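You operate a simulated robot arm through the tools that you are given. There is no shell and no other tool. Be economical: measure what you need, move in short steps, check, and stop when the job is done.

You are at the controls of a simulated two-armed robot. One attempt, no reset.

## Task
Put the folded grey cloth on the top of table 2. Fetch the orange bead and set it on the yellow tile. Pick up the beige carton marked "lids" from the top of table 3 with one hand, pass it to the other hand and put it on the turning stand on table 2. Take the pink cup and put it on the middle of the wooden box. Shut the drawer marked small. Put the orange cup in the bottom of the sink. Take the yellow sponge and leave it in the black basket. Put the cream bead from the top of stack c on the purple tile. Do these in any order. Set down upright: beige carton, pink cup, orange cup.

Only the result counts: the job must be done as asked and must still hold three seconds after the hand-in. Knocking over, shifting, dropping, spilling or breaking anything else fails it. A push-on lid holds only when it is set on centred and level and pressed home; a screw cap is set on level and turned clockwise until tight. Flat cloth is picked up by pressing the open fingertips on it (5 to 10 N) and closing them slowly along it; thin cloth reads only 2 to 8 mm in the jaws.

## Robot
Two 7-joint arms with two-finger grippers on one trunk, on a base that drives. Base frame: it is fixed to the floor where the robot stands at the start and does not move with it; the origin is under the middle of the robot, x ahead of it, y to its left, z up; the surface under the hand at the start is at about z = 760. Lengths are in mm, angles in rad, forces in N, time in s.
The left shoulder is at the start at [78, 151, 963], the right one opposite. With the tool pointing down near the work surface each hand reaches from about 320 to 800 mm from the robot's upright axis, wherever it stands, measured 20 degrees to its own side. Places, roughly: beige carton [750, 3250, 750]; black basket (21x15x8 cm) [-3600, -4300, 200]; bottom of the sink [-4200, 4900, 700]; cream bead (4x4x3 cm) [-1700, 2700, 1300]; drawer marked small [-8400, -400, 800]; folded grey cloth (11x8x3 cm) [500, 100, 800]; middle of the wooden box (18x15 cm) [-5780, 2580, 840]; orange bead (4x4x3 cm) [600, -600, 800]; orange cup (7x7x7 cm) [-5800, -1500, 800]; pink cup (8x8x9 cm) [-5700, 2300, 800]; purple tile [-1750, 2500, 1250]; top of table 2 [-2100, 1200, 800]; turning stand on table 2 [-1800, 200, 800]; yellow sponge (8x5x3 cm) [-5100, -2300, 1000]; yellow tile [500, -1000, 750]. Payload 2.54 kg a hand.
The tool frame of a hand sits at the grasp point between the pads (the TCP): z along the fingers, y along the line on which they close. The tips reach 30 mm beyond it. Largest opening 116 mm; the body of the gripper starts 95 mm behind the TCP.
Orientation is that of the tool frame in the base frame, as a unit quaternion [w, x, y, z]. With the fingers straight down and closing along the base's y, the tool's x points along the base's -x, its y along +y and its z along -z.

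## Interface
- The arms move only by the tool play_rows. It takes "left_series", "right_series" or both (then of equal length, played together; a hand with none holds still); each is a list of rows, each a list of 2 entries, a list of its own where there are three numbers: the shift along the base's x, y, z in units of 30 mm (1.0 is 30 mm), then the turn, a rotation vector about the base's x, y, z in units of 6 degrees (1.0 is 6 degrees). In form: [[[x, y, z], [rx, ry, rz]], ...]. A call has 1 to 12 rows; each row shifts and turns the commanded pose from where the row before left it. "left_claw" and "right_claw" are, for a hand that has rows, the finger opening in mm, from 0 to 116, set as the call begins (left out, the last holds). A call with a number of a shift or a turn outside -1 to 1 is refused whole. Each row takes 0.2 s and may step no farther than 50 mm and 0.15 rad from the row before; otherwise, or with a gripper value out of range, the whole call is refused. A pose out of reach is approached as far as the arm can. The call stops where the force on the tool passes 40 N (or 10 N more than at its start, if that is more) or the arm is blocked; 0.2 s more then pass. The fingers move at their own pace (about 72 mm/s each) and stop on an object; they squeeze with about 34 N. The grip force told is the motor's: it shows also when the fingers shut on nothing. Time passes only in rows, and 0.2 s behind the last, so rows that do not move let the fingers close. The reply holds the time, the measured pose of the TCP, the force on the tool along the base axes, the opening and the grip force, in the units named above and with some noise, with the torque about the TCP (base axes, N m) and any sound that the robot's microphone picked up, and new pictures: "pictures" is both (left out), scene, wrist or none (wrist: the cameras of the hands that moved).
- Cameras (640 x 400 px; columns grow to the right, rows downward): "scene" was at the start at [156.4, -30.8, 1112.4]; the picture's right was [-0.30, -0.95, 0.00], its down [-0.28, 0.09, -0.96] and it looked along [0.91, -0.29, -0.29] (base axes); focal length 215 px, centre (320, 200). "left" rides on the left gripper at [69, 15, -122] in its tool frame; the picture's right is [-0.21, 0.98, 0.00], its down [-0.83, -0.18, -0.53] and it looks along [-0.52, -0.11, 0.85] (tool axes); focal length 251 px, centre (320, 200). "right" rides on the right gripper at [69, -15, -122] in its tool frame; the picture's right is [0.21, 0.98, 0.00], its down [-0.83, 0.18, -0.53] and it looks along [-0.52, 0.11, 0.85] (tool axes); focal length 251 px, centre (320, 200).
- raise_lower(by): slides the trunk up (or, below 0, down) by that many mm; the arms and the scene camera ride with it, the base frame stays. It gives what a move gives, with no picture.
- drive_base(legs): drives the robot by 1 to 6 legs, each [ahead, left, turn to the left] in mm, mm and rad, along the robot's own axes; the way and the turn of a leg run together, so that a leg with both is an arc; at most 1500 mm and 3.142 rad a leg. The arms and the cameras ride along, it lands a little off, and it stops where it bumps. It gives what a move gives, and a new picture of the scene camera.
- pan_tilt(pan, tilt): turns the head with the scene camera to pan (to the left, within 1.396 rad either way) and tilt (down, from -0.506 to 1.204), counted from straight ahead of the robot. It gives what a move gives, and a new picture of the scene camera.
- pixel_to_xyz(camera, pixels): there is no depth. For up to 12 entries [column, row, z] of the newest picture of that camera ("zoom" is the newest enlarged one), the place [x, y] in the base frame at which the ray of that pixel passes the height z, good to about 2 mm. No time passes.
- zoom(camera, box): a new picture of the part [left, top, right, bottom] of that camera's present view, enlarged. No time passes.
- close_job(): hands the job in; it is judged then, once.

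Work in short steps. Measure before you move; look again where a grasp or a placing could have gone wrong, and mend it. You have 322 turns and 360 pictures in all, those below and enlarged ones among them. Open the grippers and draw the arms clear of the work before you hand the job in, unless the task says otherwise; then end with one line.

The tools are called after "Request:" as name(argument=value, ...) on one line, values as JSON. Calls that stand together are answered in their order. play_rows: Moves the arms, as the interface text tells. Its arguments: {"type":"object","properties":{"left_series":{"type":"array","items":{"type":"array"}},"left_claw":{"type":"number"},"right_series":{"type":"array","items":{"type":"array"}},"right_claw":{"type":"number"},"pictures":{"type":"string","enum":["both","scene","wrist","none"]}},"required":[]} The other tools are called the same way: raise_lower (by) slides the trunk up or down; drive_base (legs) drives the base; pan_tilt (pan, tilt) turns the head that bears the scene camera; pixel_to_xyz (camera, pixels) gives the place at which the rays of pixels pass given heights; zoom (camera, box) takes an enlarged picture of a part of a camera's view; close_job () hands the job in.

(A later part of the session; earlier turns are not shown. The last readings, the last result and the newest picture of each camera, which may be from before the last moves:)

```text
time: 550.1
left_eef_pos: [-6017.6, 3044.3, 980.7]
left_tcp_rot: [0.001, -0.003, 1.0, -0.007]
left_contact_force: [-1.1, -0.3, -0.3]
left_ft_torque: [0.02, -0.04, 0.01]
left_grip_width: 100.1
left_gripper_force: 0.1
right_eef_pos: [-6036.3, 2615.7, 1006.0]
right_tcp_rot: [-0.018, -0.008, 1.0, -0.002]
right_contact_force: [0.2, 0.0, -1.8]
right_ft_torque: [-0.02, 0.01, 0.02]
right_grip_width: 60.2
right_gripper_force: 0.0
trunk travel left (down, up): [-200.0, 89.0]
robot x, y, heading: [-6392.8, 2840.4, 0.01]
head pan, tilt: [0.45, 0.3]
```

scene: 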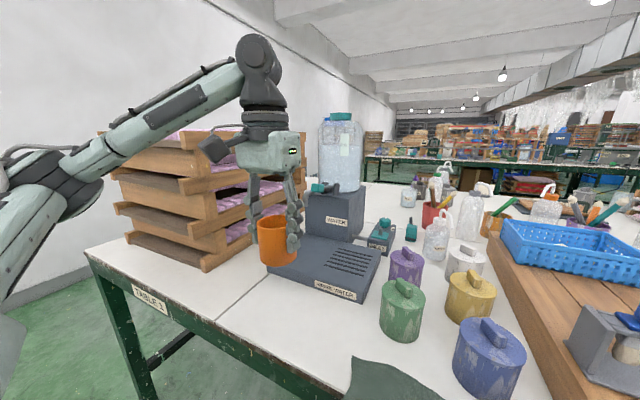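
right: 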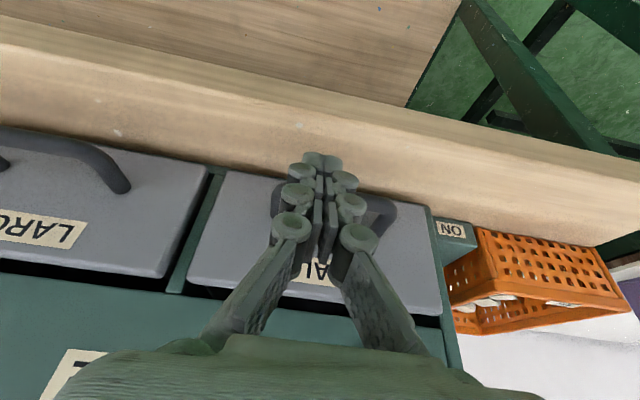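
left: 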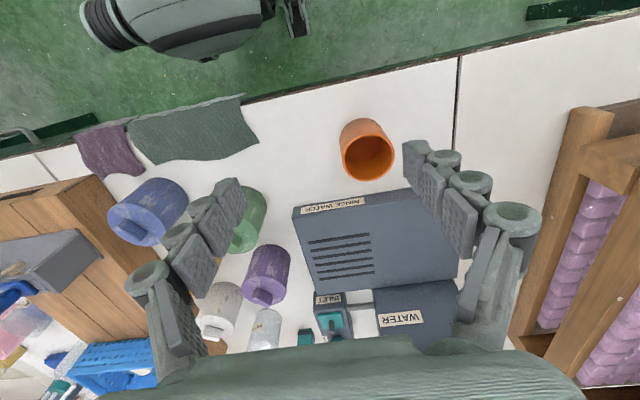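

Next the pink cup with the right hand. I drive back right to y≈2500.

Request:
play_rows(left_series=[[[-0.4, -0.6, 0.8], [0, 0, 0]], [[-0.3, -0.6, 0.8], [0, 0, 0]]], right_series=[[[0, 0, 0.3], [0, 0, 0]], [[0, 0, 0.2], [0, 0, 0]]], right_claw=112, pictures="none")

Request:
drive_base(legs=[[0, -345, -0.01]])

Request:
pan_tilt(pan=-0.2, tilt=0.6)

Request:
zoom(camera="scene", box=[160, 80, 400, 230])

```text
time: 550.7
left_eef_pos: [-6037.6, 3006.0, 1028.1]
left_tcp_rot: [0.001, -0.003, 1.0, -0.006]
left_contact_force: [-0.5, 0.1, -0.7]
left_ft_torque: [0.01, 0.02, -0.01]
left_grip_width: 100.1
left_gripper_force: 0.1
right_eef_pos: [-6034.6, 2616.6, 1020.1]
right_tcp_rot: [-0.018, -0.008, 1.0, -0.002]
right_contact_force: [0.8, -0.7, 1.3]
right_ft_torque: [0.0, -0.02, 0.02]
right_grip_width: 112.2
right_gripper_force: 0.0
trunk travel left (down, up): [-200.0, 89.0]
robot x, y, heading: [-6394.9, 2837.6, 0.01]
head pan, tilt: [0.45, 0.3]
```

```text
time: 554.6
left_eef_pos: [-6032.0, 2658.2, 1027.3]
left_tcp_rot: [0.002, 0.0, 1.0, -0.006]
left_contact_force: [0.3, 0.4, -0.4]
left_ft_torque: [-0.01, -0.01, -0.04]
left_grip_width: 100.1
left_gripper_force: 0.0
right_eef_pos: [-6033.6, 2267.4, 1020.2]
right_tcp_rot: [-0.019, -0.004, 1.0, -0.001]
right_contact_force: [0.2, -0.8, 0.1]
right_ft_torque: [0.02, -0.03, -0.05]
right_grip_width: 112.0
right_gripper_force: 0.1
trunk travel left (down, up): [-200.0, 89.0]
robot x, y, heading: [-6390.6, 2487.8, 0.002]
head pan, tilt: [0.45, 0.3]
```

scene: 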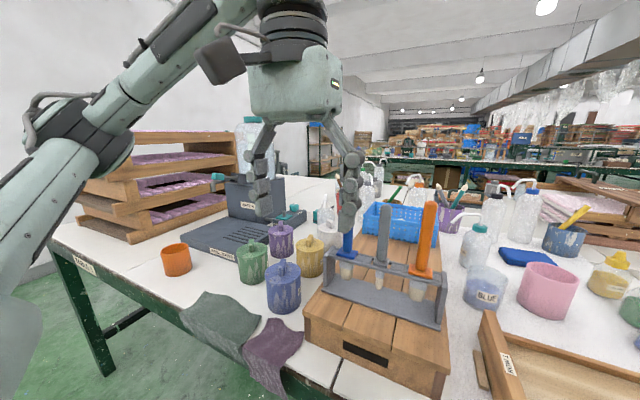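

```text
time: 555.6
left_eef_pos: [-6033.2, 2658.3, 1027.7]
left_tcp_rot: [0.001, 0.0, 1.0, -0.005]
left_contact_force: [-1.1, -0.5, -1.0]
left_ft_torque: [0.01, 0.02, 0.0]
left_grip_width: 100.1
left_gripper_force: 0.1
right_eef_pos: [-6033.8, 2268.5, 1021.0]
right_tcp_rot: [-0.018, -0.005, 1.0, -0.002]
right_contact_force: [-0.1, -0.4, -0.2]
right_ft_torque: [-0.04, -0.02, -0.01]
right_grip_width: 112.2
right_gripper_force: 0.0
trunk travel left (down, up): [-200.0, 89.0]
robot x, y, heading: [-6392.7, 2489.2, 0.006]
head pan, tilt: [-0.201, 0.6]
```

scene: 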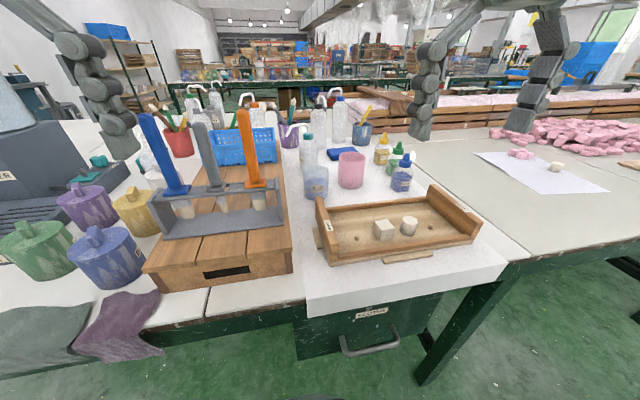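

```text
2.67 times, centred on (280, 155) of scene
```

zoom: 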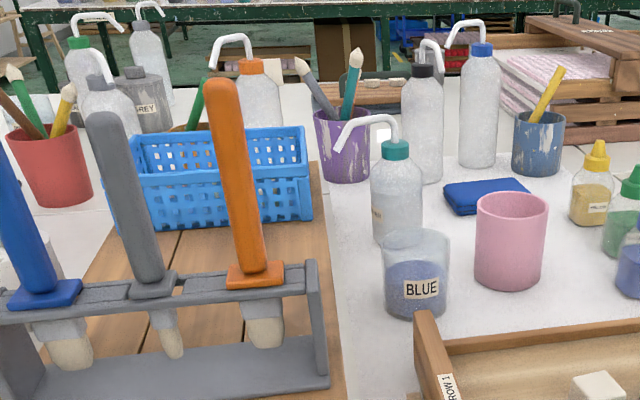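

Request:
pixel_to_xyz(camera="zoom", pixels=[[509, 290, 760], [475, 208, 845], [548, 208, 845], [511, 192, 845], [511, 224, 845], [448, 300, 760], [415, 319, 760], [570, 215, 770], [601, 225, 760], [480, 215, 765], [445, 240, 830], [425, 320, 790]])

```text
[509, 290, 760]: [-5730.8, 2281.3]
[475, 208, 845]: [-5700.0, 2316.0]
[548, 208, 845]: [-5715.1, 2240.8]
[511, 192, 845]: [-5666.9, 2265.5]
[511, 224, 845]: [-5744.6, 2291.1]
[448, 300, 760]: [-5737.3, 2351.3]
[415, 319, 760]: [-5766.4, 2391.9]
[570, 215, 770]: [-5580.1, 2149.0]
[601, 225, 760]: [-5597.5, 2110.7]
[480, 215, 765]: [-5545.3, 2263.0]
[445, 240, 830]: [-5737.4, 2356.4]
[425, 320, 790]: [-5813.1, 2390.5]
```

The pink cup's centre is about (−5698,2277) and the BLUE beaker is 37 mm to its left. I reach the right hand over it with a 98 mm opening.

Request:
play_rows(right_series=[[[0.93, 0.02, -0.35], [0, 0, 0]], [[0.93, 0.02, -0.35], [0, 0, 0]], [[0.93, 0.02, -0.35], [0, 0, 0]], [[0.93, 0.02, -0.35], [0, 0, 0]], [[0.93, 0.02, -0.35], [0, 0, 0]], [[0.93, 0.02, -0.35], [0, 0, 0]], [[0.93, 0.02, -0.35], [0, 0, 0]], [[0.93, 0.02, -0.35], [0, 0, 0]], [[0.93, 0.02, -0.35], [0, 0, 0]], [[0.93, 0.02, -0.35], [0, 0, 0]], [[0.93, 0.02, -0.35], [0, 0, 0]], [[0.7, 0.02, -0.2], [0, 0, 0]]], right_claw=98, pictures="wrist")

```text
time: 558.2
left_eef_pos: [-6032.8, 2658.2, 1027.2]
left_tcp_rot: [0.002, 0.0, 1.0, -0.006]
left_contact_force: [0.5, 0.1, 0.4]
left_ft_torque: [0.01, -0.03, 0.01]
left_grip_width: 100.1
left_gripper_force: 0.1
right_eef_pos: [-5739.3, 2256.2, 894.1]
right_tcp_rot: [-0.018, -0.004, 1.0, -0.001]
right_contact_force: [0.3, -0.3, -0.3]
right_ft_torque: [-0.02, 0.0, -0.01]
right_grip_width: 98.1
right_gripper_force: 0.1
right hand out of reach, approached as far as the arm can: row 11, 12
trunk travel left (down, up): [-200.0, 89.0]
robot x, y, heading: [-6390.3, 2488.6, 0.007]
head pan, tilt: [-0.201, 0.6]
```

right: 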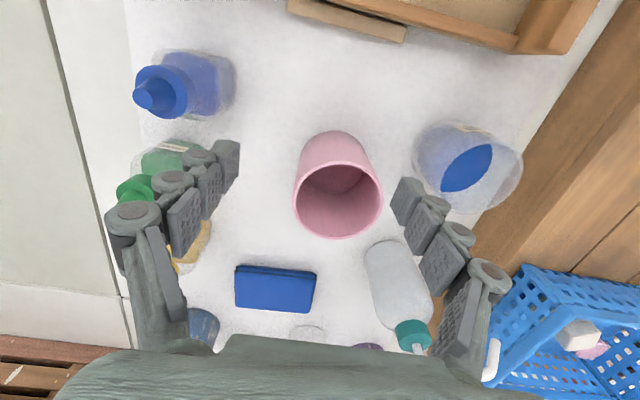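

The reach stops short at this height. Raising the trunk 80 mm will extend it, and I measure the rim from here too.

Request:
pixel_to_xyz(camera="right", pixels=[[338, 201, 840], [338, 201, 848], [338, 132, 760], [294, 201, 840], [382, 201, 840], [415, 165, 845]])

Request:
raise_lower(by=85)

```text
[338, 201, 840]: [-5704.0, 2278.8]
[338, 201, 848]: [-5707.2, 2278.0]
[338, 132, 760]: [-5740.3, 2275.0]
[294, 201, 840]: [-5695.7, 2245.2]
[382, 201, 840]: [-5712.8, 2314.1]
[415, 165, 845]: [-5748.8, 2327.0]
```

```text
time: 559.5
left_eef_pos: [-6031.8, 2660.1, 1111.4]
left_tcp_rot: [0.001, 0.0, 1.0, -0.006]
left_contact_force: [0.5, 0.0, 0.2]
left_ft_torque: [0.0, 0.03, 0.03]
left_grip_width: 99.9
left_gripper_force: 0.0
right_eef_pos: [-5739.0, 2257.4, 978.9]
right_tcp_rot: [-0.017, -0.005, 1.0, -0.002]
right_contact_force: [0.6, -0.1, -0.3]
right_ft_torque: [0.0, 0.01, 0.02]
right_grip_width: 97.9
right_gripper_force: 0.1
trunk travel left (down, up): [-285.0, 4.0]
robot x, y, heading: [-6391.6, 2492.1, 0.007]
head pan, tilt: [-0.201, 0.6]
```

Centre is (−5704,2278), rim z≈840. I centre the hand and check before descending.

Request:
play_rows(right_series=[[[0.6, 0.35, -0.6], [0, 0, 0]], [[0.57, 0.34, -0.7], [0, 0, 0]], [[0, 0, -0.7], [0, 0, 0]], [[0, 0, -0.6], [0, 0, 0]]], pictures="wrist")

```text
time: 560.5
left_eef_pos: [-6032.5, 2659.1, 1113.5]
left_tcp_rot: [0.001, 0.0, 1.0, -0.006]
left_contact_force: [0.3, 0.2, -0.3]
left_ft_torque: [0.0, -0.02, -0.01]
left_grip_width: 100.0
left_gripper_force: 0.1
right_eef_pos: [-5737.9, 2261.6, 899.4]
right_tcp_rot: [-0.016, -0.004, 1.0, -0.001]
right_contact_force: [0.1, 0.7, -0.2]
right_ft_torque: [-0.03, 0.03, 0.0]
right_grip_width: 98.1
right_gripper_force: 0.0
right hand out of reach, approached as far as the arm can: row 1, 2
trunk travel left (down, up): [-285.0, 4.0]
robot x, y, heading: [-6388.0, 2492.5, 0.006]
head pan, tilt: [-0.201, 0.6]
```

right: 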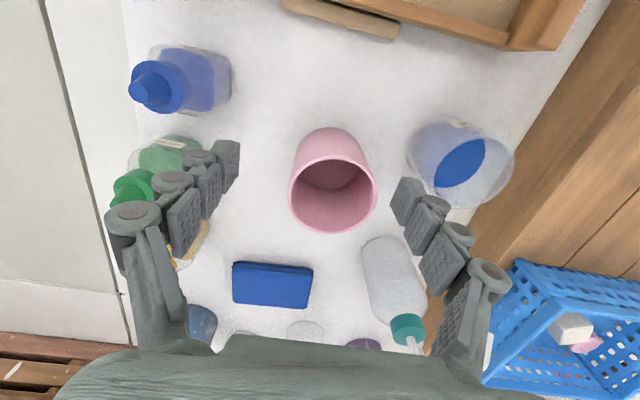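

Now at this height the arm should reach. I try the forward shift again.

Request:
play_rows(right_series=[[[0.5, 0.27, -0.1], [0, 0, 0]], [[0.5, 0.27, 0], [0, 0, 0]], [[0.13, 0, 0], [0, 0, 0]]], pictures="none")

```text
time: 561.3
left_eef_pos: [-6032.7, 2658.2, 1112.7]
left_tcp_rot: [0.002, 0.0, 1.0, -0.007]
left_contact_force: [0.2, -0.2, 0.3]
left_ft_torque: [0.01, -0.01, -0.01]
left_grip_width: 99.9
left_gripper_force: 0.1
right_eef_pos: [-5737.2, 2261.2, 899.0]
right_tcp_rot: [-0.017, -0.003, 1.0, 0.0]
right_contact_force: [-0.2, -0.5, -0.3]
right_ft_torque: [0.01, 0.02, 0.0]
right_grip_width: 98.2
right_gripper_force: 0.1
right hand out of reach, approached as far as the arm can: row 1, 2, 3
trunk travel left (down, up): [-285.0, 4.0]
robot x, y, heading: [-6389.0, 2495.7, 0.006]
head pan, tilt: [-0.201, 0.6]
```

The arm is simply at full stretch. Pitching the hand 18° forward brings the wrist back and gains reach, so I do that and go in.

Request:
play_rows(right_series=[[[0, 0, 0], [0, -1, 0]], [[0, 0, 0], [0, -1, 0]], [[0, 0, 0], [0, -1, 0]], [[0.4, 0.27, 0], [0, 0, 0]], [[0.4, 0.27, 0], [0, 0, 0]], [[0.2, 0, 0], [0, 0, 0]]], pictures="wrist")

```text
time: 562.7
left_eef_pos: [-6032.7, 2659.6, 1112.4]
left_tcp_rot: [0.002, 0.0, 1.0, -0.008]
left_contact_force: [-0.6, 0.0, 0.9]
left_ft_torque: [0.0, -0.01, -0.01]
left_grip_width: 100.1
left_gripper_force: 0.0
right_eef_pos: [-5705.2, 2277.7, 900.1]
right_tcp_rot: [0.139, -0.003, 0.99, -0.002]
right_contact_force: [-0.4, -0.8, 0.4]
right_ft_torque: [-0.05, -0.01, -0.01]
right_grip_width: 98.0
right_gripper_force: 0.1
trunk travel left (down, up): [-285.0, 4.0]
robot x, y, heading: [-6389.7, 2491.4, 0.006]
head pan, tilt: [-0.201, 0.6]
```

right: 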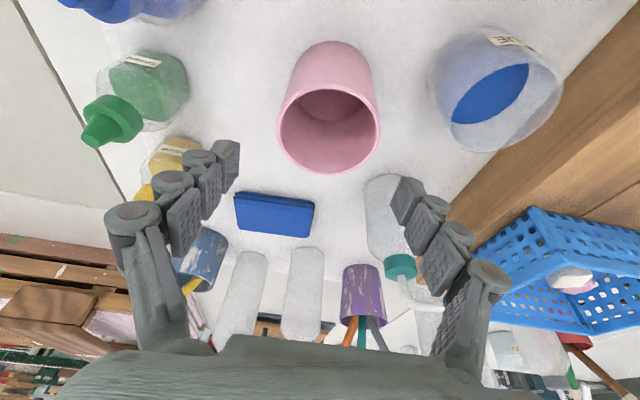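

Request:
pixel_to_xyz(camera="right", pixels=[[330, 130, 840], [380, 180, 765], [368, 200, 765], [400, 180, 765], [460, 150, 765], [437, 100, 830], [330, 42, 762], [365, 205, 800]])

```text
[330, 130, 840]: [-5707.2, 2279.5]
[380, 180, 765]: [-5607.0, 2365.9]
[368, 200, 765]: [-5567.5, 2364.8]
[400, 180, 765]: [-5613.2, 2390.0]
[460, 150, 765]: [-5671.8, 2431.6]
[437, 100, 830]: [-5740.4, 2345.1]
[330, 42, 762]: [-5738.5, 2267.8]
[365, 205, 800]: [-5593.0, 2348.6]
```

Clear on all sides. I descend to z 822 and close.

Request:
play_rows(right_series=[[[0, 0.05, -0.6], [0, 0, 0]], [[0, 0, -0.7], [0, 0, 0]], [[0, 0, -0.7], [0, 0, 0]], [[0, 0, -0.6], [0, 0, 0]]], pictures="wrist")

```text
time: 563.7
left_eef_pos: [-6032.6, 2658.6, 1113.3]
left_tcp_rot: [0.002, 0.0, 1.0, -0.006]
left_contact_force: [0.3, -0.4, 0.5]
left_ft_torque: [0.02, 0.03, 0.0]
left_grip_width: 99.8
left_gripper_force: 0.1
right_eef_pos: [-5704.8, 2278.7, 822.7]
right_tcp_rot: [0.139, -0.004, 0.99, -0.001]
right_contact_force: [0.5, -0.3, -0.6]
right_ft_torque: [0.0, 0.0, 0.02]
right_grip_width: 98.2
right_gripper_force: 0.1
trunk travel left (down, up): [-285.0, 4.0]
robot x, y, heading: [-6387.4, 2492.1, 0.005]
head pan, tilt: [-0.201, 0.6]
```

right: 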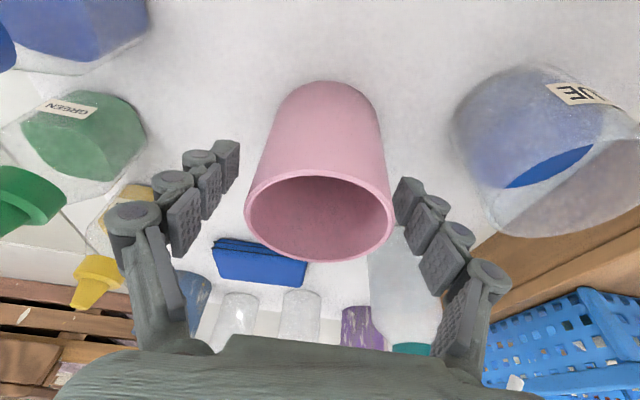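

Request:
play_rows(right_series=[[[0, 0, 0], [0, 0, 0]], [[0, 0, 0], [0, 0, 0]], [[0, 0, 0], [0, 0, 0]]], right_claw=45, pictures="none")

Request:
play_rows(right_series=[[[0, 0, 0.3], [0, 0, 0]], [[0, 0, 0.6], [0, 0, 0]], [[0, 0, 0.8], [0, 0, 0]], [[-0.1, 0, 0.9], [0, 0, 0]], [[-0.1, 0, 0.9], [0, 0, 0]], [[-0.3, 0, 0.8], [0, 0, 0]]], pictures="wrist")

```text
time: 564.5
left_eef_pos: [-6032.5, 2659.4, 1112.7]
left_tcp_rot: [0.001, 0.0, 1.0, -0.007]
left_contact_force: [0.1, -0.9, 0.2]
left_ft_torque: [-0.02, -0.05, 0.01]
left_grip_width: 100.0
left_gripper_force: 0.0
right_eef_pos: [-5705.7, 2279.7, 821.6]
right_tcp_rot: [0.139, -0.004, 0.99, -0.002]
right_contact_force: [0.6, 1.4, 1.6]
right_ft_torque: [0.1, -0.03, 0.01]
right_grip_width: 72.6
right_gripper_force: 33.8
trunk travel left (down, up): [-285.0, 4.0]
robot x, y, heading: [-6390.4, 2491.1, 0.002]
head pan, tilt: [-0.201, 0.6]
```

```text
time: 565.9
left_eef_pos: [-6032.6, 2659.5, 1113.4]
left_tcp_rot: [0.002, 0.001, 1.0, -0.007]
left_contact_force: [0.0, -0.1, 0.3]
left_ft_torque: [0.03, -0.02, -0.04]
left_grip_width: 100.0
left_gripper_force: 0.1
right_eef_pos: [-5721.6, 2280.1, 953.3]
right_tcp_rot: [0.139, -0.004, 0.99, -0.001]
right_contact_force: [0.1, 1.1, -0.2]
right_ft_torque: [0.01, 0.05, 0.0]
right_grip_width: 72.7
right_gripper_force: 34.3
trunk travel left (down, up): [-285.0, 4.0]
robot x, y, heading: [-6391.1, 2494.1, 0.002]
head pan, tilt: [-0.201, 0.6]
```

right: 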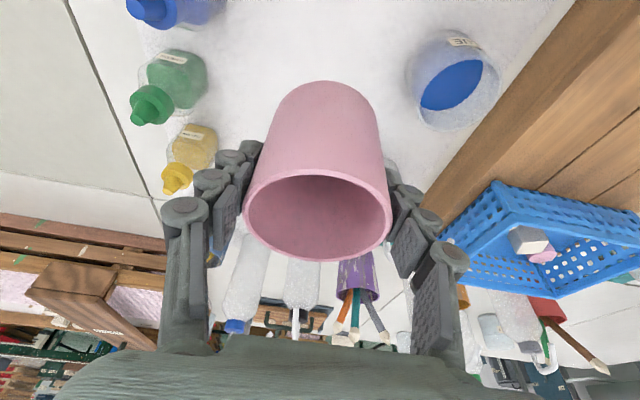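

The pink cup is held at 73 mm. I retract it over the near side and look down on the box's middle zone with the raised camera.

Request:
play_rows(right_series=[[[-0.9, 0, 0.5], [0, 0, 0]], [[-0.9, 0, 0.5], [0, 0, 0]], [[-0.9, 0, 0.5], [0, 0, 0]], [[-0.9, 0, 0.4], [0, 0, 0]], [[-0.9, 0, 0.4], [0, 0, 0]], [[-0.9, 0, 0.2], [0, 0, 0]], [[-0.9, 0, 0], [0, 0, 0]], [[-0.9, 0, 0], [0, 0, 0]], [[-0.9, 0, 0], [0, 0, 0]], [[-0.9, 0, 0], [0, 0, 0]]], pictures="none")

Request:
pan_tilt(pan=0.15, tilt=0.65)

Request:
zoom(camera="scene", box=[200, 80, 440, 280])

```text
time: 568.1
left_eef_pos: [-6032.1, 2658.6, 1112.9]
left_tcp_rot: [0.002, 0.0, 1.0, -0.007]
left_contact_force: [-0.5, -0.6, -0.2]
left_ft_torque: [-0.02, -0.01, -0.01]
left_grip_width: 100.0
left_gripper_force: 0.1
right_eef_pos: [-5991.5, 2277.2, 1024.2]
right_tcp_rot: [0.138, -0.004, 0.99, -0.001]
right_contact_force: [0.2, -0.2, -1.4]
right_ft_torque: [-0.02, 0.0, -0.01]
right_grip_width: 72.8
right_gripper_force: 34.0
trunk travel left (down, up): [-285.0, 4.0]
robot x, y, heading: [-6391.0, 2490.7, 0.0]
head pan, tilt: [-0.201, 0.6]
```

```text
time: 568.9
left_eef_pos: [-6032.7, 2658.1, 1112.1]
left_tcp_rot: [0.002, 0.0, 1.0, -0.007]
left_contact_force: [-0.4, -0.1, 0.3]
left_ft_torque: [-0.01, -0.01, 0.03]
left_grip_width: 100.0
left_gripper_force: 0.0
right_eef_pos: [-5991.3, 2278.4, 1024.8]
right_tcp_rot: [0.139, -0.004, 0.99, -0.002]
right_contact_force: [-0.8, -0.9, -1.0]
right_ft_torque: [0.01, -0.03, 0.0]
right_grip_width: 73.0
right_gripper_force: 34.1
trunk travel left (down, up): [-285.0, 4.0]
robot x, y, heading: [-6389.8, 2494.9, 0.004]
head pan, tilt: [0.15, 0.649]
```

scene: 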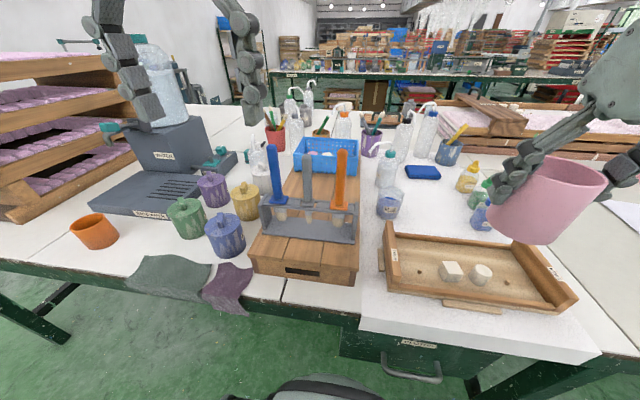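

```text
2.00 times, centred on (320, 180) of scene
```

zoom: 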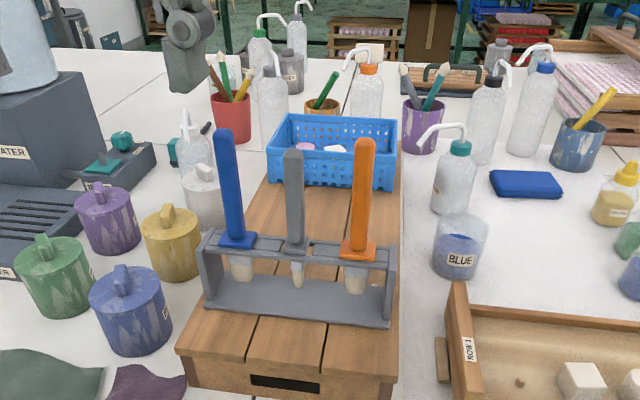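

Request:
pixel_to_xyz(camera="zoom", pixels=[[178, 350, 840], [178, 350, 815], [397, 376, 815], [190, 388, 760], [393, 398, 760], [268, 182, 815], [392, 190, 815], [203, 308, 820], [390, 328, 820], [392, 262, 890], [200, 232, 890], [400, 190, 815]])

```text
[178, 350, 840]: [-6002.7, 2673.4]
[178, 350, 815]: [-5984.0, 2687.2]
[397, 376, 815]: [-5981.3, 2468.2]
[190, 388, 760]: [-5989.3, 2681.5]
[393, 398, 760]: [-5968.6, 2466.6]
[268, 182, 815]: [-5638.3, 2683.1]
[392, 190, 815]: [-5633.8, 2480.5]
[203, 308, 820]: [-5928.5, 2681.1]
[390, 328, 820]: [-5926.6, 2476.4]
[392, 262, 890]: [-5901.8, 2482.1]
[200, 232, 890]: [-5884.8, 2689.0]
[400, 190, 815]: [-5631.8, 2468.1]
```

I get the handle tops' heights by where their rays meet x≈−5890.

Request:
pixel_to_xyz(camera="zoom", pixels=[[293, 150, 980], [293, 150, 1000], [293, 150, 1020], [362, 140, 1000], [362, 140, 1030], [224, 130, 1000], [224, 130, 1030], [297, 250, 895], [358, 258, 895]])

```text
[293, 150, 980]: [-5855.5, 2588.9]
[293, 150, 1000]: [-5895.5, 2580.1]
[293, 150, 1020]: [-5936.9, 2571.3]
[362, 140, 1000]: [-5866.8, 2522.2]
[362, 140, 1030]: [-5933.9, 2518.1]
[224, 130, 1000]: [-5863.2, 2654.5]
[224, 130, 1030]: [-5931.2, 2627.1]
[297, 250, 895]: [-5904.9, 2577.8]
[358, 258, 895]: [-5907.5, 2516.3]
```

Handles reach z≈1015 at x≈−5905, so I will come to the middle zone from the right side, behind the rack. I draw the cup back a little and drive 155 mm left.

Request:
play_rows(right_series=[[[-0.7, 0, 0], [0, 0, 0]], [[-0.6, -0.3, 0], [0, 0, 0]], [[0, -0.5, 0], [0, 0, 0]]], pictures="none")

Request:
drive_base(legs=[[0, 155, 0]])

```text
time: 569.7
left_eef_pos: [-6032.8, 2658.6, 1113.7]
left_tcp_rot: [0.001, 0.0, 1.0, -0.007]
left_contact_force: [-0.9, 0.0, -0.4]
left_ft_torque: [0.03, 0.0, -0.01]
left_grip_width: 100.2
left_gripper_force: 0.1
right_eef_pos: [-6031.5, 2253.9, 1025.8]
right_tcp_rot: [0.14, -0.004, 0.99, -0.002]
right_contact_force: [0.2, -0.2, -0.3]
right_ft_torque: [0.01, -0.04, -0.01]
right_grip_width: 72.8
right_gripper_force: 34.2
trunk travel left (down, up): [-285.0, 4.0]
robot x, y, heading: [-6387.9, 2494.6, 0.007]
head pan, tilt: [0.15, 0.649]
```

```text
time: 571.8
left_eef_pos: [-6033.4, 2814.7, 1113.7]
left_tcp_rot: [0.002, 0.0, 1.0, -0.007]
left_contact_force: [0.7, -1.3, 0.6]
left_ft_torque: [0.02, -0.02, 0.02]
left_grip_width: 99.7
left_gripper_force: 0.0
right_eef_pos: [-6031.2, 2409.4, 1025.6]
right_tcp_rot: [0.139, -0.005, 0.99, -0.002]
right_contact_force: [-0.1, 0.0, -1.1]
right_ft_torque: [-0.03, 0.04, -0.01]
right_grip_width: 72.9
right_gripper_force: 34.0
trunk travel left (down, up): [-285.0, 4.0]
robot x, y, heading: [-6388.6, 2647.3, 0.007]
head pan, tilt: [0.15, 0.649]
```

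scene: 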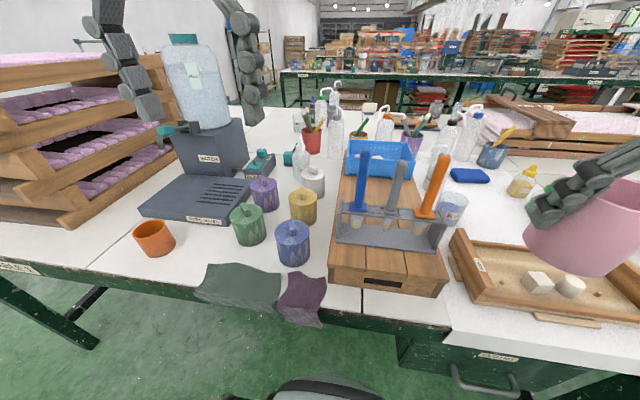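

I advance over the beaker side (y≈2395) to x≈−5750 at z≈945.

Request:
play_rows(right_series=[[[0.7, -0.1, 0], [0, 0, 0]], [[0.8, -0.1, -0.1], [0, 0, 0]], [[0.8, -0.1, -0.2], [0, 0, 0]], [[0.8, -0.1, -0.2], [0, 0, 0]], [[0.8, -0.1, -0.3], [0, 0, 0]], [[0.8, 0, -0.3], [0, 0, 0]], [[0.8, 0, -0.3], [0, 0, 0]], [[0.8, 0, -0.4], [0, 0, 0]], [[0.8, 0, -0.4], [0, 0, 0]], [[0.8, 0, -0.3], [0, 0, 0]], [[0.8, 0, 0], [0, 0, 0]], [[0.5, 0, 0], [0, 0, 0]]], pictures="both")

```text
time: 574.4
left_eef_pos: [-6031.9, 2815.2, 1113.6]
left_tcp_rot: [0.002, 0.0, 1.0, -0.008]
left_contact_force: [0.4, 1.0, 0.8]
left_ft_torque: [0.04, -0.02, 0.01]
left_grip_width: 100.1
left_gripper_force: 0.1
right_eef_pos: [-5755.8, 2395.4, 950.3]
right_tcp_rot: [0.139, -0.004, 0.99, -0.002]
right_contact_force: [0.5, -0.4, 0.1]
right_ft_torque: [0.02, 0.0, 0.02]
right_grip_width: 72.6
right_gripper_force: 34.0
trunk travel left (down, up): [-285.0, 4.0]
robot x, y, heading: [-6390.0, 2647.3, 0.008]
head pan, tilt: [0.15, 0.649]
```

scene: 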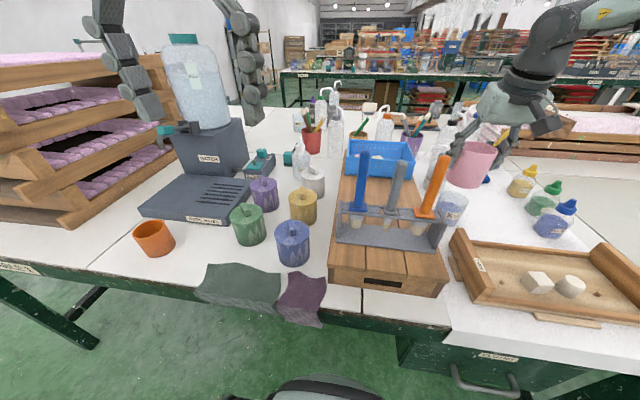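
right: 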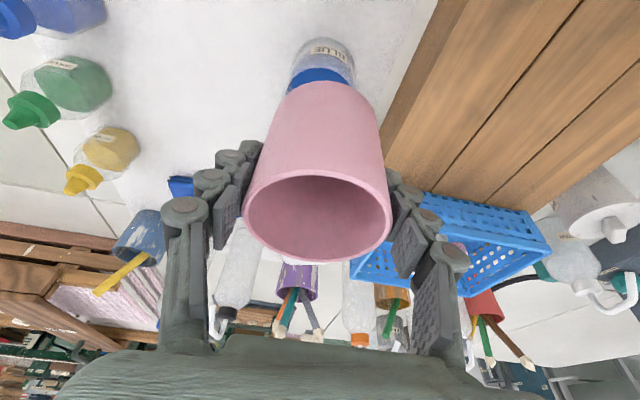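

I move left (+y) by 180 mm over the zone between rack and basket.

Request:
play_rows(right_series=[[[0.03, 0.7, 0], [0, 0, 0]], [[0.03, 0.8, 0], [0, 0, 0]], [[0.03, 0.8, 0], [0, 0, 0]], [[0.03, 0.8, 0], [0, 0, 0]], [[0.03, 0.8, 0], [0, 0, 0]], [[0.03, 0.8, 0], [0, 0, 0]], [[0, 0.8, 0], [0, 0, 0]], [[0, 0.6, 0], [0, 0, 0]]], pictures="both")

```text
time: 576.2
left_eef_pos: [-6034.3, 2815.4, 1113.4]
left_tcp_rot: [0.002, 0.0, 1.0, -0.007]
left_contact_force: [-0.5, -0.6, 0.7]
left_ft_torque: [0.04, 0.03, 0.01]
left_grip_width: 100.4
left_gripper_force: 0.1
right_eef_pos: [-5775.2, 2542.2, 949.7]
right_tcp_rot: [0.14, -0.004, 0.99, -0.001]
right_contact_force: [-0.6, 0.6, -0.4]
right_ft_torque: [0.02, -0.02, 0.03]
right_grip_width: 72.8
right_gripper_force: 34.3
right hand out of reach, approached as far as the arm can: row 6, 7, 8
trunk travel left (down, up): [-285.0, 4.0]
robot x, y, heading: [-6394.4, 2645.1, 0.002]
head pan, tilt: [0.15, 0.649]
```

scene: 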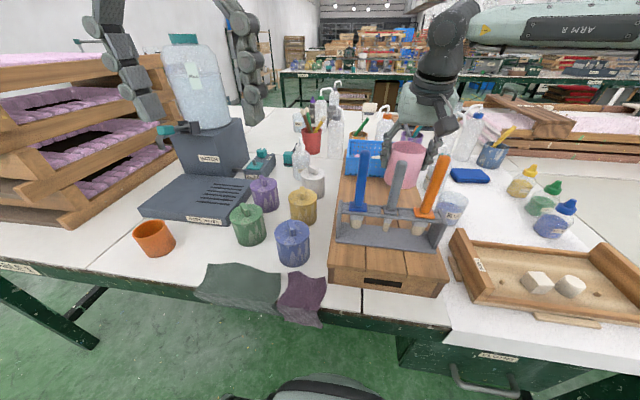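
right: 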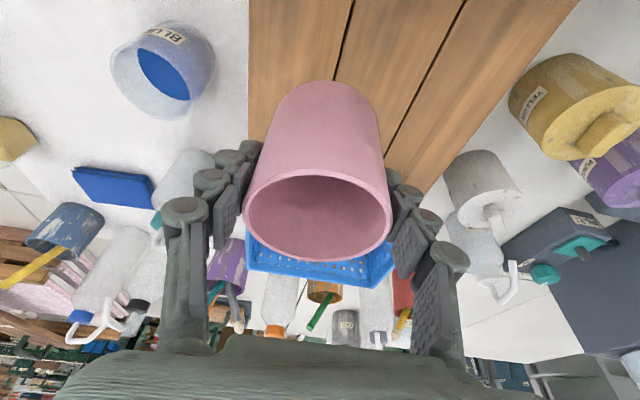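

The arm needs the robot a little farther left. I raise slightly, drive 85 mm left, then re-centre over the zone.

Request:
play_rows(right_series=[[[0, -0.3, 0.5], [0, 0, 0]], [[0, -0.3, 0.1], [0, 0, 0]]], pictures="none")

Request:
drive_base(legs=[[0, 90, 0]])

Request:
play_rows(right_series=[[[0.3, -0.3, -0.2], [0, 0, 0]], [[0.3, -0.3, -0.2], [0, 0, 0]], [[0.3, 0, -0.2], [0, 0, 0]]], pictures="both")

```text
time: 576.8
left_eef_pos: [-6033.5, 2814.7, 1112.3]
left_tcp_rot: [0.002, -0.001, 1.0, -0.007]
left_contact_force: [-0.4, 1.0, -0.2]
left_ft_torque: [0.01, 0.04, 0.01]
left_grip_width: 99.9
left_gripper_force: 0.1
right_eef_pos: [-5775.4, 2524.1, 967.8]
right_tcp_rot: [0.139, -0.004, 0.99, -0.003]
right_contact_force: [0.1, 0.0, 0.1]
right_ft_torque: [-0.02, 0.0, 0.04]
right_grip_width: 72.9
right_gripper_force: 34.0
trunk travel left (down, up): [-285.0, 4.0]
robot x, y, heading: [-6388.3, 2646.5, 0.005]
head pan, tilt: [0.15, 0.649]
```

```text
time: 578.4
left_eef_pos: [-6034.1, 2902.5, 1112.9]
left_tcp_rot: [0.002, 0.0, 1.0, -0.007]
left_contact_force: [0.4, -0.1, 0.0]
left_ft_torque: [-0.03, 0.01, 0.01]
left_grip_width: 100.1
left_gripper_force: 0.0
right_eef_pos: [-5774.8, 2612.0, 967.9]
right_tcp_rot: [0.139, -0.004, 0.99, -0.001]
right_contact_force: [-0.1, -0.5, -1.1]
right_ft_torque: [0.0, 0.02, 0.03]
right_grip_width: 73.1
right_gripper_force: 33.0
trunk travel left (down, up): [-285.0, 4.0]
robot x, y, heading: [-6391.4, 2737.0, 0.004]
head pan, tilt: [0.15, 0.649]
```

scene: 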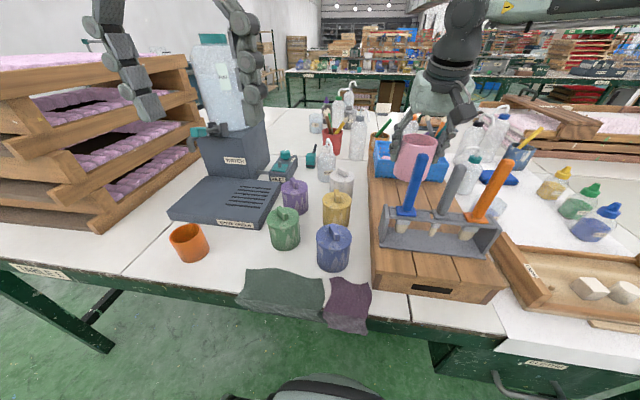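

```text
time: 579.2
left_eef_pos: [-6033.5, 2901.9, 1113.2]
left_tcp_rot: [0.002, 0.0, 1.0, -0.006]
left_contact_force: [0.1, -0.2, -0.3]
left_ft_torque: [-0.03, 0.03, 0.05]
left_grip_width: 100.0
left_gripper_force: 0.1
right_eef_pos: [-5747.9, 2594.1, 948.0]
right_tcp_rot: [0.139, -0.003, 0.99, -0.002]
right_contact_force: [-0.2, -0.3, -0.3]
right_ft_torque: [-0.01, -0.01, -0.02]
right_grip_width: 72.7
right_gripper_force: 33.6
trunk travel left (down, up): [-285.0, 4.0]
robot x, y, heading: [-6393.0, 2736.7, 0.0]
head pan, tilt: [0.15, 0.649]
```

scene: 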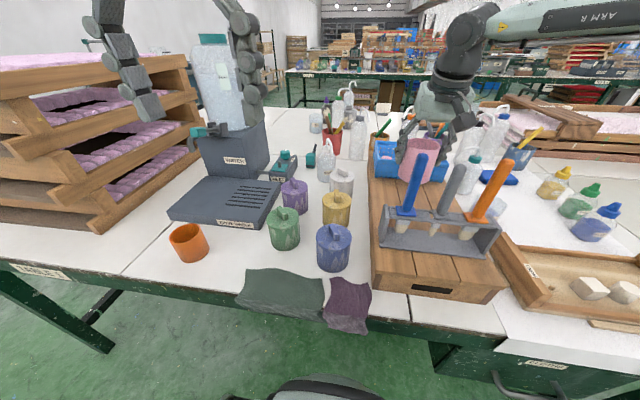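
right: 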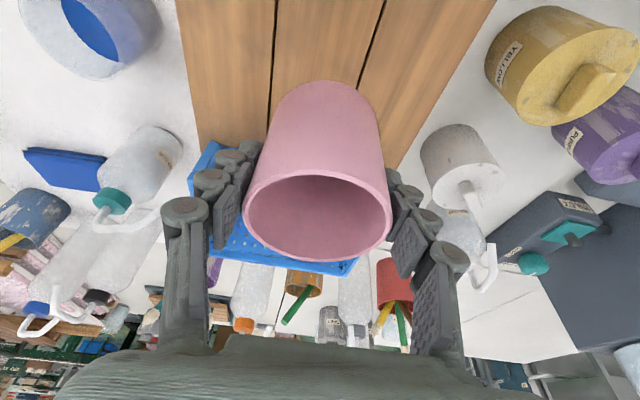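

I shift to (−5735,2580) to keep the wrist camera clear of the rack's handles, and lower part-way to check.

Request:
play_rows(right_series=[[[0.25, -0.3, -0.2], [0, 0, 0]], [[0.2, -0.17, -0.3], [0, 0, 0]], [[0, 0, -0.5], [0, 0, 0]]], pictures="scene")

Request:
zoom(camera="scene", box=[340, 60, 540, 260])

```text
time: 580.0
left_eef_pos: [-6033.4, 2902.3, 1113.5]
left_tcp_rot: [0.002, 0.001, 1.0, -0.006]
left_contact_force: [-0.4, -0.6, -0.1]
left_ft_torque: [-0.01, -0.01, -0.01]
left_grip_width: 99.9
left_gripper_force: 0.2
right_eef_pos: [-5736.8, 2579.7, 917.7]
right_tcp_rot: [0.139, -0.004, 0.99, -0.001]
right_contact_force: [-0.7, -0.9, -0.8]
right_ft_torque: [0.0, 0.02, 0.01]
right_grip_width: 72.9
right_gripper_force: 34.2
trunk travel left (down, up): [-285.0, 4.0]
robot x, y, heading: [-6392.3, 2736.5, 0.001]
head pan, tilt: [0.15, 0.649]
```

scene: 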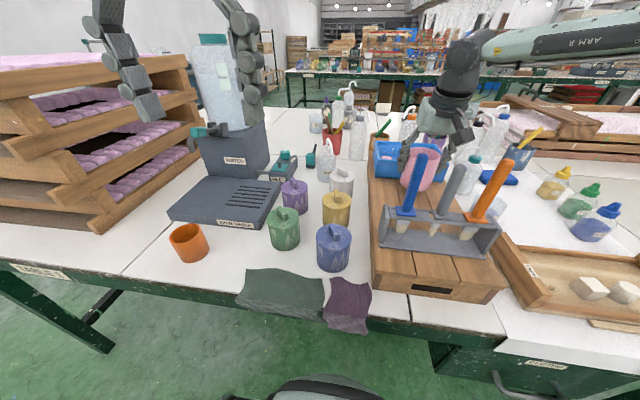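

```text
2.00 times, centred on (440, 160) of scene
```

zoom: 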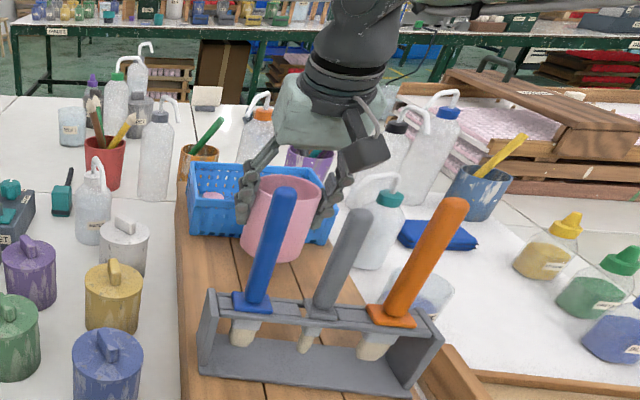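

Request:
pixel_to_xyz(camera="zoom", pixels=[[365, 155, 1012], [365, 175, 990], [357, 212, 1000], [285, 190, 1015], [455, 200, 1015], [330, 310, 895], [268, 260, 855]])

```text
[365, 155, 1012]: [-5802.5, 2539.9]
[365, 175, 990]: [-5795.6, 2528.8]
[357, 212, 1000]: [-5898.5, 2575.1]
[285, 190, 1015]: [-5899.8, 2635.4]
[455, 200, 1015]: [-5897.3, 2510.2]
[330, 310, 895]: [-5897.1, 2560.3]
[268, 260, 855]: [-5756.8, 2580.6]
```

The camera box is about 90 mm clear of the handles. I lower to contact.

Request:
play_rows(right_series=[[[0, 0, -0.5], [0, 0, 0]], [[0, 0, -0.5], [0, 0, 0]], [[0, 0, -0.15], [0, 0, 0]]], pictures="none")

Request:
play_rows(right_series=[[[0, 0, -0.08], [0, 0, 0]], [[0, 0, -0.05], [0, 0, 0]]], pictures="none")

```text
time: 580.8
left_eef_pos: [-6034.7, 2903.1, 1113.6]
left_tcp_rot: [0.002, 0.0, 1.0, -0.007]
left_contact_force: [0.5, -0.5, 0.1]
left_ft_torque: [0.02, 0.01, 0.0]
left_grip_width: 99.9
left_gripper_force: 0.1
right_eef_pos: [-5734.7, 2580.6, 890.6]
right_tcp_rot: [0.144, -0.004, 0.99, -0.001]
right_contact_force: [-0.8, -2.9, 20.0]
right_ft_torque: [-0.24, 0.47, 0.02]
right_grip_width: 72.9
right_gripper_force: 33.5
trunk travel left (down, up): [-285.0, 4.0]
robot x, y, heading: [-6390.7, 2735.5, 0.0]
head pan, tilt: [0.15, 0.649]
```

```text
time: 581.4
left_eef_pos: [-6035.7, 2903.9, 1114.6]
left_tcp_rot: [0.003, -0.001, 1.0, -0.007]
left_contact_force: [-1.1, -0.2, 0.2]
left_ft_torque: [-0.02, 0.03, -0.02]
left_grip_width: 100.0
left_gripper_force: 0.1
right_eef_pos: [-5735.3, 2580.9, 885.9]
right_tcp_rot: [0.144, -0.004, 0.99, -0.001]
right_contact_force: [5.1, -1.1, 26.6]
right_ft_torque: [-0.05, -0.21, -0.03]
right_grip_width: 73.1
right_gripper_force: 33.8
trunk travel left (down, up): [-285.0, 4.0]
robot x, y, heading: [-6387.3, 2736.1, 0.007]
head pan, tilt: [0.15, 0.649]
```

Contact: the box top is at about z 826. I relieve the pressure slightly and release.

Request:
play_rows(right_series=[[[0, 0, 0.1], [0, 0, 0]]], pictures="none")

Request:
play_rows(right_series=[[[0, 0, 0], [0, 0, 0]], [[0, 0, 0], [0, 0, 0]], [[0, 0, 0.4], [0, 0, 0]], [[0, 0, 0.8], [0, 0, 0]], [[0, 0, 0.9], [0, 0, 0]], [[0, 0, 0.9], [0, 0, 0]], [[0, 0, 0.6], [0, 0, 0]]], right_claw=104, pictures="both")

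```text
time: 581.8
left_eef_pos: [-6034.9, 2903.4, 1112.6]
left_tcp_rot: [0.003, 0.0, 1.0, -0.007]
left_contact_force: [0.6, 0.0, -0.4]
left_ft_torque: [-0.01, 0.01, -0.01]
left_grip_width: 99.9
left_gripper_force: 0.0
right_eef_pos: [-5735.4, 2581.3, 886.1]
right_tcp_rot: [0.141, -0.004, 0.99, -0.003]
right_contact_force: [5.8, 0.0, 19.1]
right_ft_torque: [0.07, -0.69, -0.04]
right_grip_width: 73.1
right_gripper_force: 33.8
trunk travel left (down, up): [-285.0, 4.0]
robot x, y, heading: [-6391.8, 2732.3, 0.006]
head pan, tilt: [0.15, 0.649]
```

```text
time: 583.4
left_eef_pos: [-6034.4, 2902.6, 1113.4]
left_tcp_rot: [0.002, -0.001, 1.0, -0.006]
left_contact_force: [-0.4, 0.2, -0.6]
left_ft_torque: [-0.01, 0.01, 0.02]
left_grip_width: 100.0
left_gripper_force: 0.0
right_eef_pos: [-5735.0, 2580.2, 992.5]
right_tcp_rot: [0.138, -0.004, 0.99, -0.002]
right_contact_force: [-0.6, 0.7, -0.4]
right_ft_torque: [0.05, -0.01, 0.01]
right_grip_width: 104.1
right_gripper_force: 0.0
trunk travel left (down, up): [-285.0, 4.0]
robot x, y, heading: [-6391.2, 2735.6, 0.002]
head pan, tilt: [0.15, 0.649]
```

scene: 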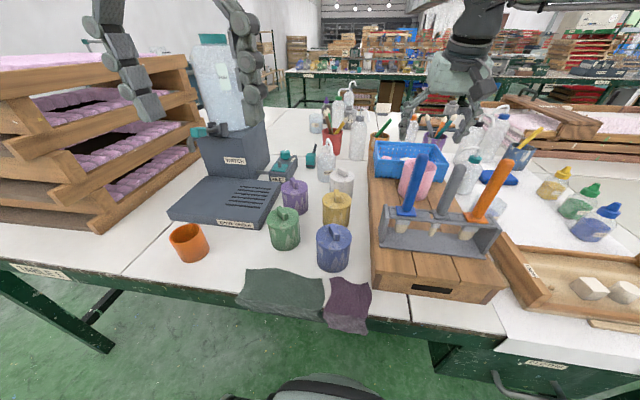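
right: 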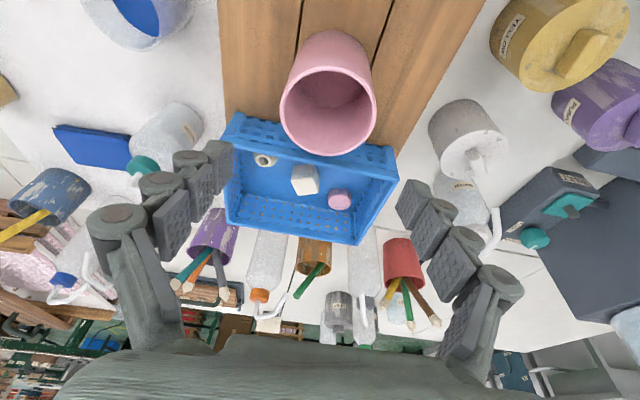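

The cup stands upright, but it is about 45 mm beyond the stated middle (−5780,2580). I re-grip it and move it 30 mm back toward the middle.

Request:
play_rows(right_series=[[[0, 0, -0.7], [0, 0, 0]], [[0, 0, -0.9], [0, 0, 0]], [[0, 0, -0.9], [0, 0, 0]], [[0, 0, -0.8], [0, 0, 0]], [[0, 0, -0.1], [0, 0, 0]]], pictures="none")

Request:
play_rows(right_series=[[[0, 0, 0], [0, 0, 0]], [[0, 0, 0], [0, 0, 0]], [[0, 0, 0], [0, 0, 0]]], right_claw=45, pictures="none")

Request:
play_rows(right_series=[[[0, 0, 0.3], [0, 0, 0]], [[-0.35, 0, 0.1], [0, 0, 0]], [[-0.35, 0, 0], [0, 0, 0]], [[-0.3, 0, 0], [0, 0, 0]]], pictures="scene")

Request:
zoom(camera="scene", box=[340, 60, 540, 260])

```text
time: 584.6
left_eef_pos: [-6034.6, 2901.8, 1112.3]
left_tcp_rot: [0.001, -0.001, 1.0, -0.006]
left_contact_force: [-0.4, -0.7, -0.2]
left_ft_torque: [-0.02, 0.03, 0.0]
left_grip_width: 99.7
left_gripper_force: 0.1
right_eef_pos: [-5734.0, 2579.7, 891.1]
right_tcp_rot: [0.139, -0.003, 0.99, -0.003]
right_contact_force: [0.6, 0.5, 0.3]
right_ft_torque: [0.02, -0.03, 0.04]
right_grip_width: 104.3
right_gripper_force: 0.0
trunk travel left (down, up): [-285.0, 4.0]
robot x, y, heading: [-6389.3, 2739.6, -0.006]
head pan, tilt: [0.15, 0.649]
```

```text
time: 585.4
left_eef_pos: [-6034.8, 2902.9, 1112.5]
left_tcp_rot: [0.001, -0.001, 1.0, -0.006]
left_contact_force: [-0.9, 0.0, -0.2]
left_ft_torque: [0.0, -0.02, 0.05]
left_grip_width: 100.0
left_gripper_force: 0.1
right_eef_pos: [-5735.7, 2579.3, 891.8]
right_tcp_rot: [0.139, -0.004, 0.99, -0.002]
right_contact_force: [-0.5, -0.7, 1.0]
right_ft_torque: [0.04, 0.05, -0.01]
right_grip_width: 72.9
right_gripper_force: 34.2
trunk travel left (down, up): [-285.0, 4.0]
robot x, y, heading: [-6390.7, 2735.2, 0.006]
head pan, tilt: [0.15, 0.649]
```

```text
time: 586.4
left_eef_pos: [-6034.0, 2904.2, 1113.7]
left_tcp_rot: [0.001, 0.0, 1.0, -0.006]
left_contact_force: [-0.3, -0.4, 0.4]
left_ft_torque: [0.0, -0.02, 0.02]
left_grip_width: 99.9
left_gripper_force: 0.1
right_eef_pos: [-5764.9, 2581.1, 902.2]
right_tcp_rot: [0.139, -0.002, 0.99, -0.002]
right_contact_force: [-0.3, 0.6, -0.8]
right_ft_torque: [0.0, 0.0, -0.01]
right_grip_width: 72.6
right_gripper_force: 34.0
trunk travel left (down, up): [-285.0, 4.0]
robot x, y, heading: [-6392.9, 2734.5, 0.011]
head pan, tilt: [0.15, 0.649]
```

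scene: 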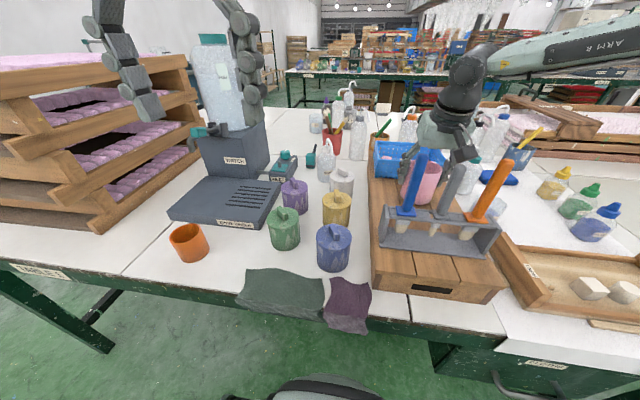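

```text
2.00 times, centred on (440, 160) of scene
```

zoom: 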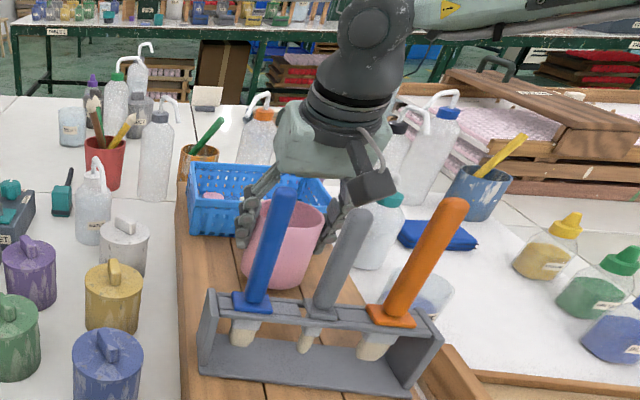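

No contact so far. I lower the last 11 mm gently and release.

Request:
play_rows(right_series=[[[0, 0, -0.2], [0, 0, 0]], [[0, 0, -0.1], [0, 0, 0]]], pictures="none")

Request:
play_rows(right_series=[[[0, 0, -0.06], [0, 0, 0]]], pictures="none")

```text
time: 587.0
left_eef_pos: [-6033.9, 2902.6, 1112.5]
left_tcp_rot: [0.002, 0.0, 1.0, -0.006]
left_contact_force: [0.3, 0.0, 1.2]
left_ft_torque: [0.02, 0.0, -0.02]
left_grip_width: 99.9
left_gripper_force: 0.0
right_eef_pos: [-5764.9, 2579.6, 892.2]
right_tcp_rot: [0.139, -0.003, 0.99, -0.003]
right_contact_force: [1.0, -0.1, -0.8]
right_ft_torque: [-0.02, -0.01, -0.01]
right_grip_width: 73.0
right_gripper_force: 33.4
trunk travel left (down, up): [-285.0, 4.0]
robot x, y, heading: [-6393.9, 2737.0, 0.003]
head pan, tilt: [0.15, 0.649]
```

```text
time: 587.4
left_eef_pos: [-6033.6, 2902.5, 1112.0]
left_tcp_rot: [0.002, -0.001, 1.0, -0.006]
left_contact_force: [-0.4, -0.9, -0.3]
left_ft_torque: [-0.03, -0.01, -0.02]
left_grip_width: 100.0
left_gripper_force: 0.0
right_eef_pos: [-5765.4, 2580.8, 890.5]
right_tcp_rot: [0.14, -0.003, 0.99, -0.002]
right_contact_force: [0.2, 0.0, 0.6]
right_ft_torque: [0.07, -0.02, -0.03]
right_grip_width: 72.9
right_gripper_force: 34.1
trunk travel left (down, up): [-285.0, 4.0]
robot x, y, heading: [-6392.1, 2739.3, 0.007]
head pan, tilt: [0.15, 0.649]
```

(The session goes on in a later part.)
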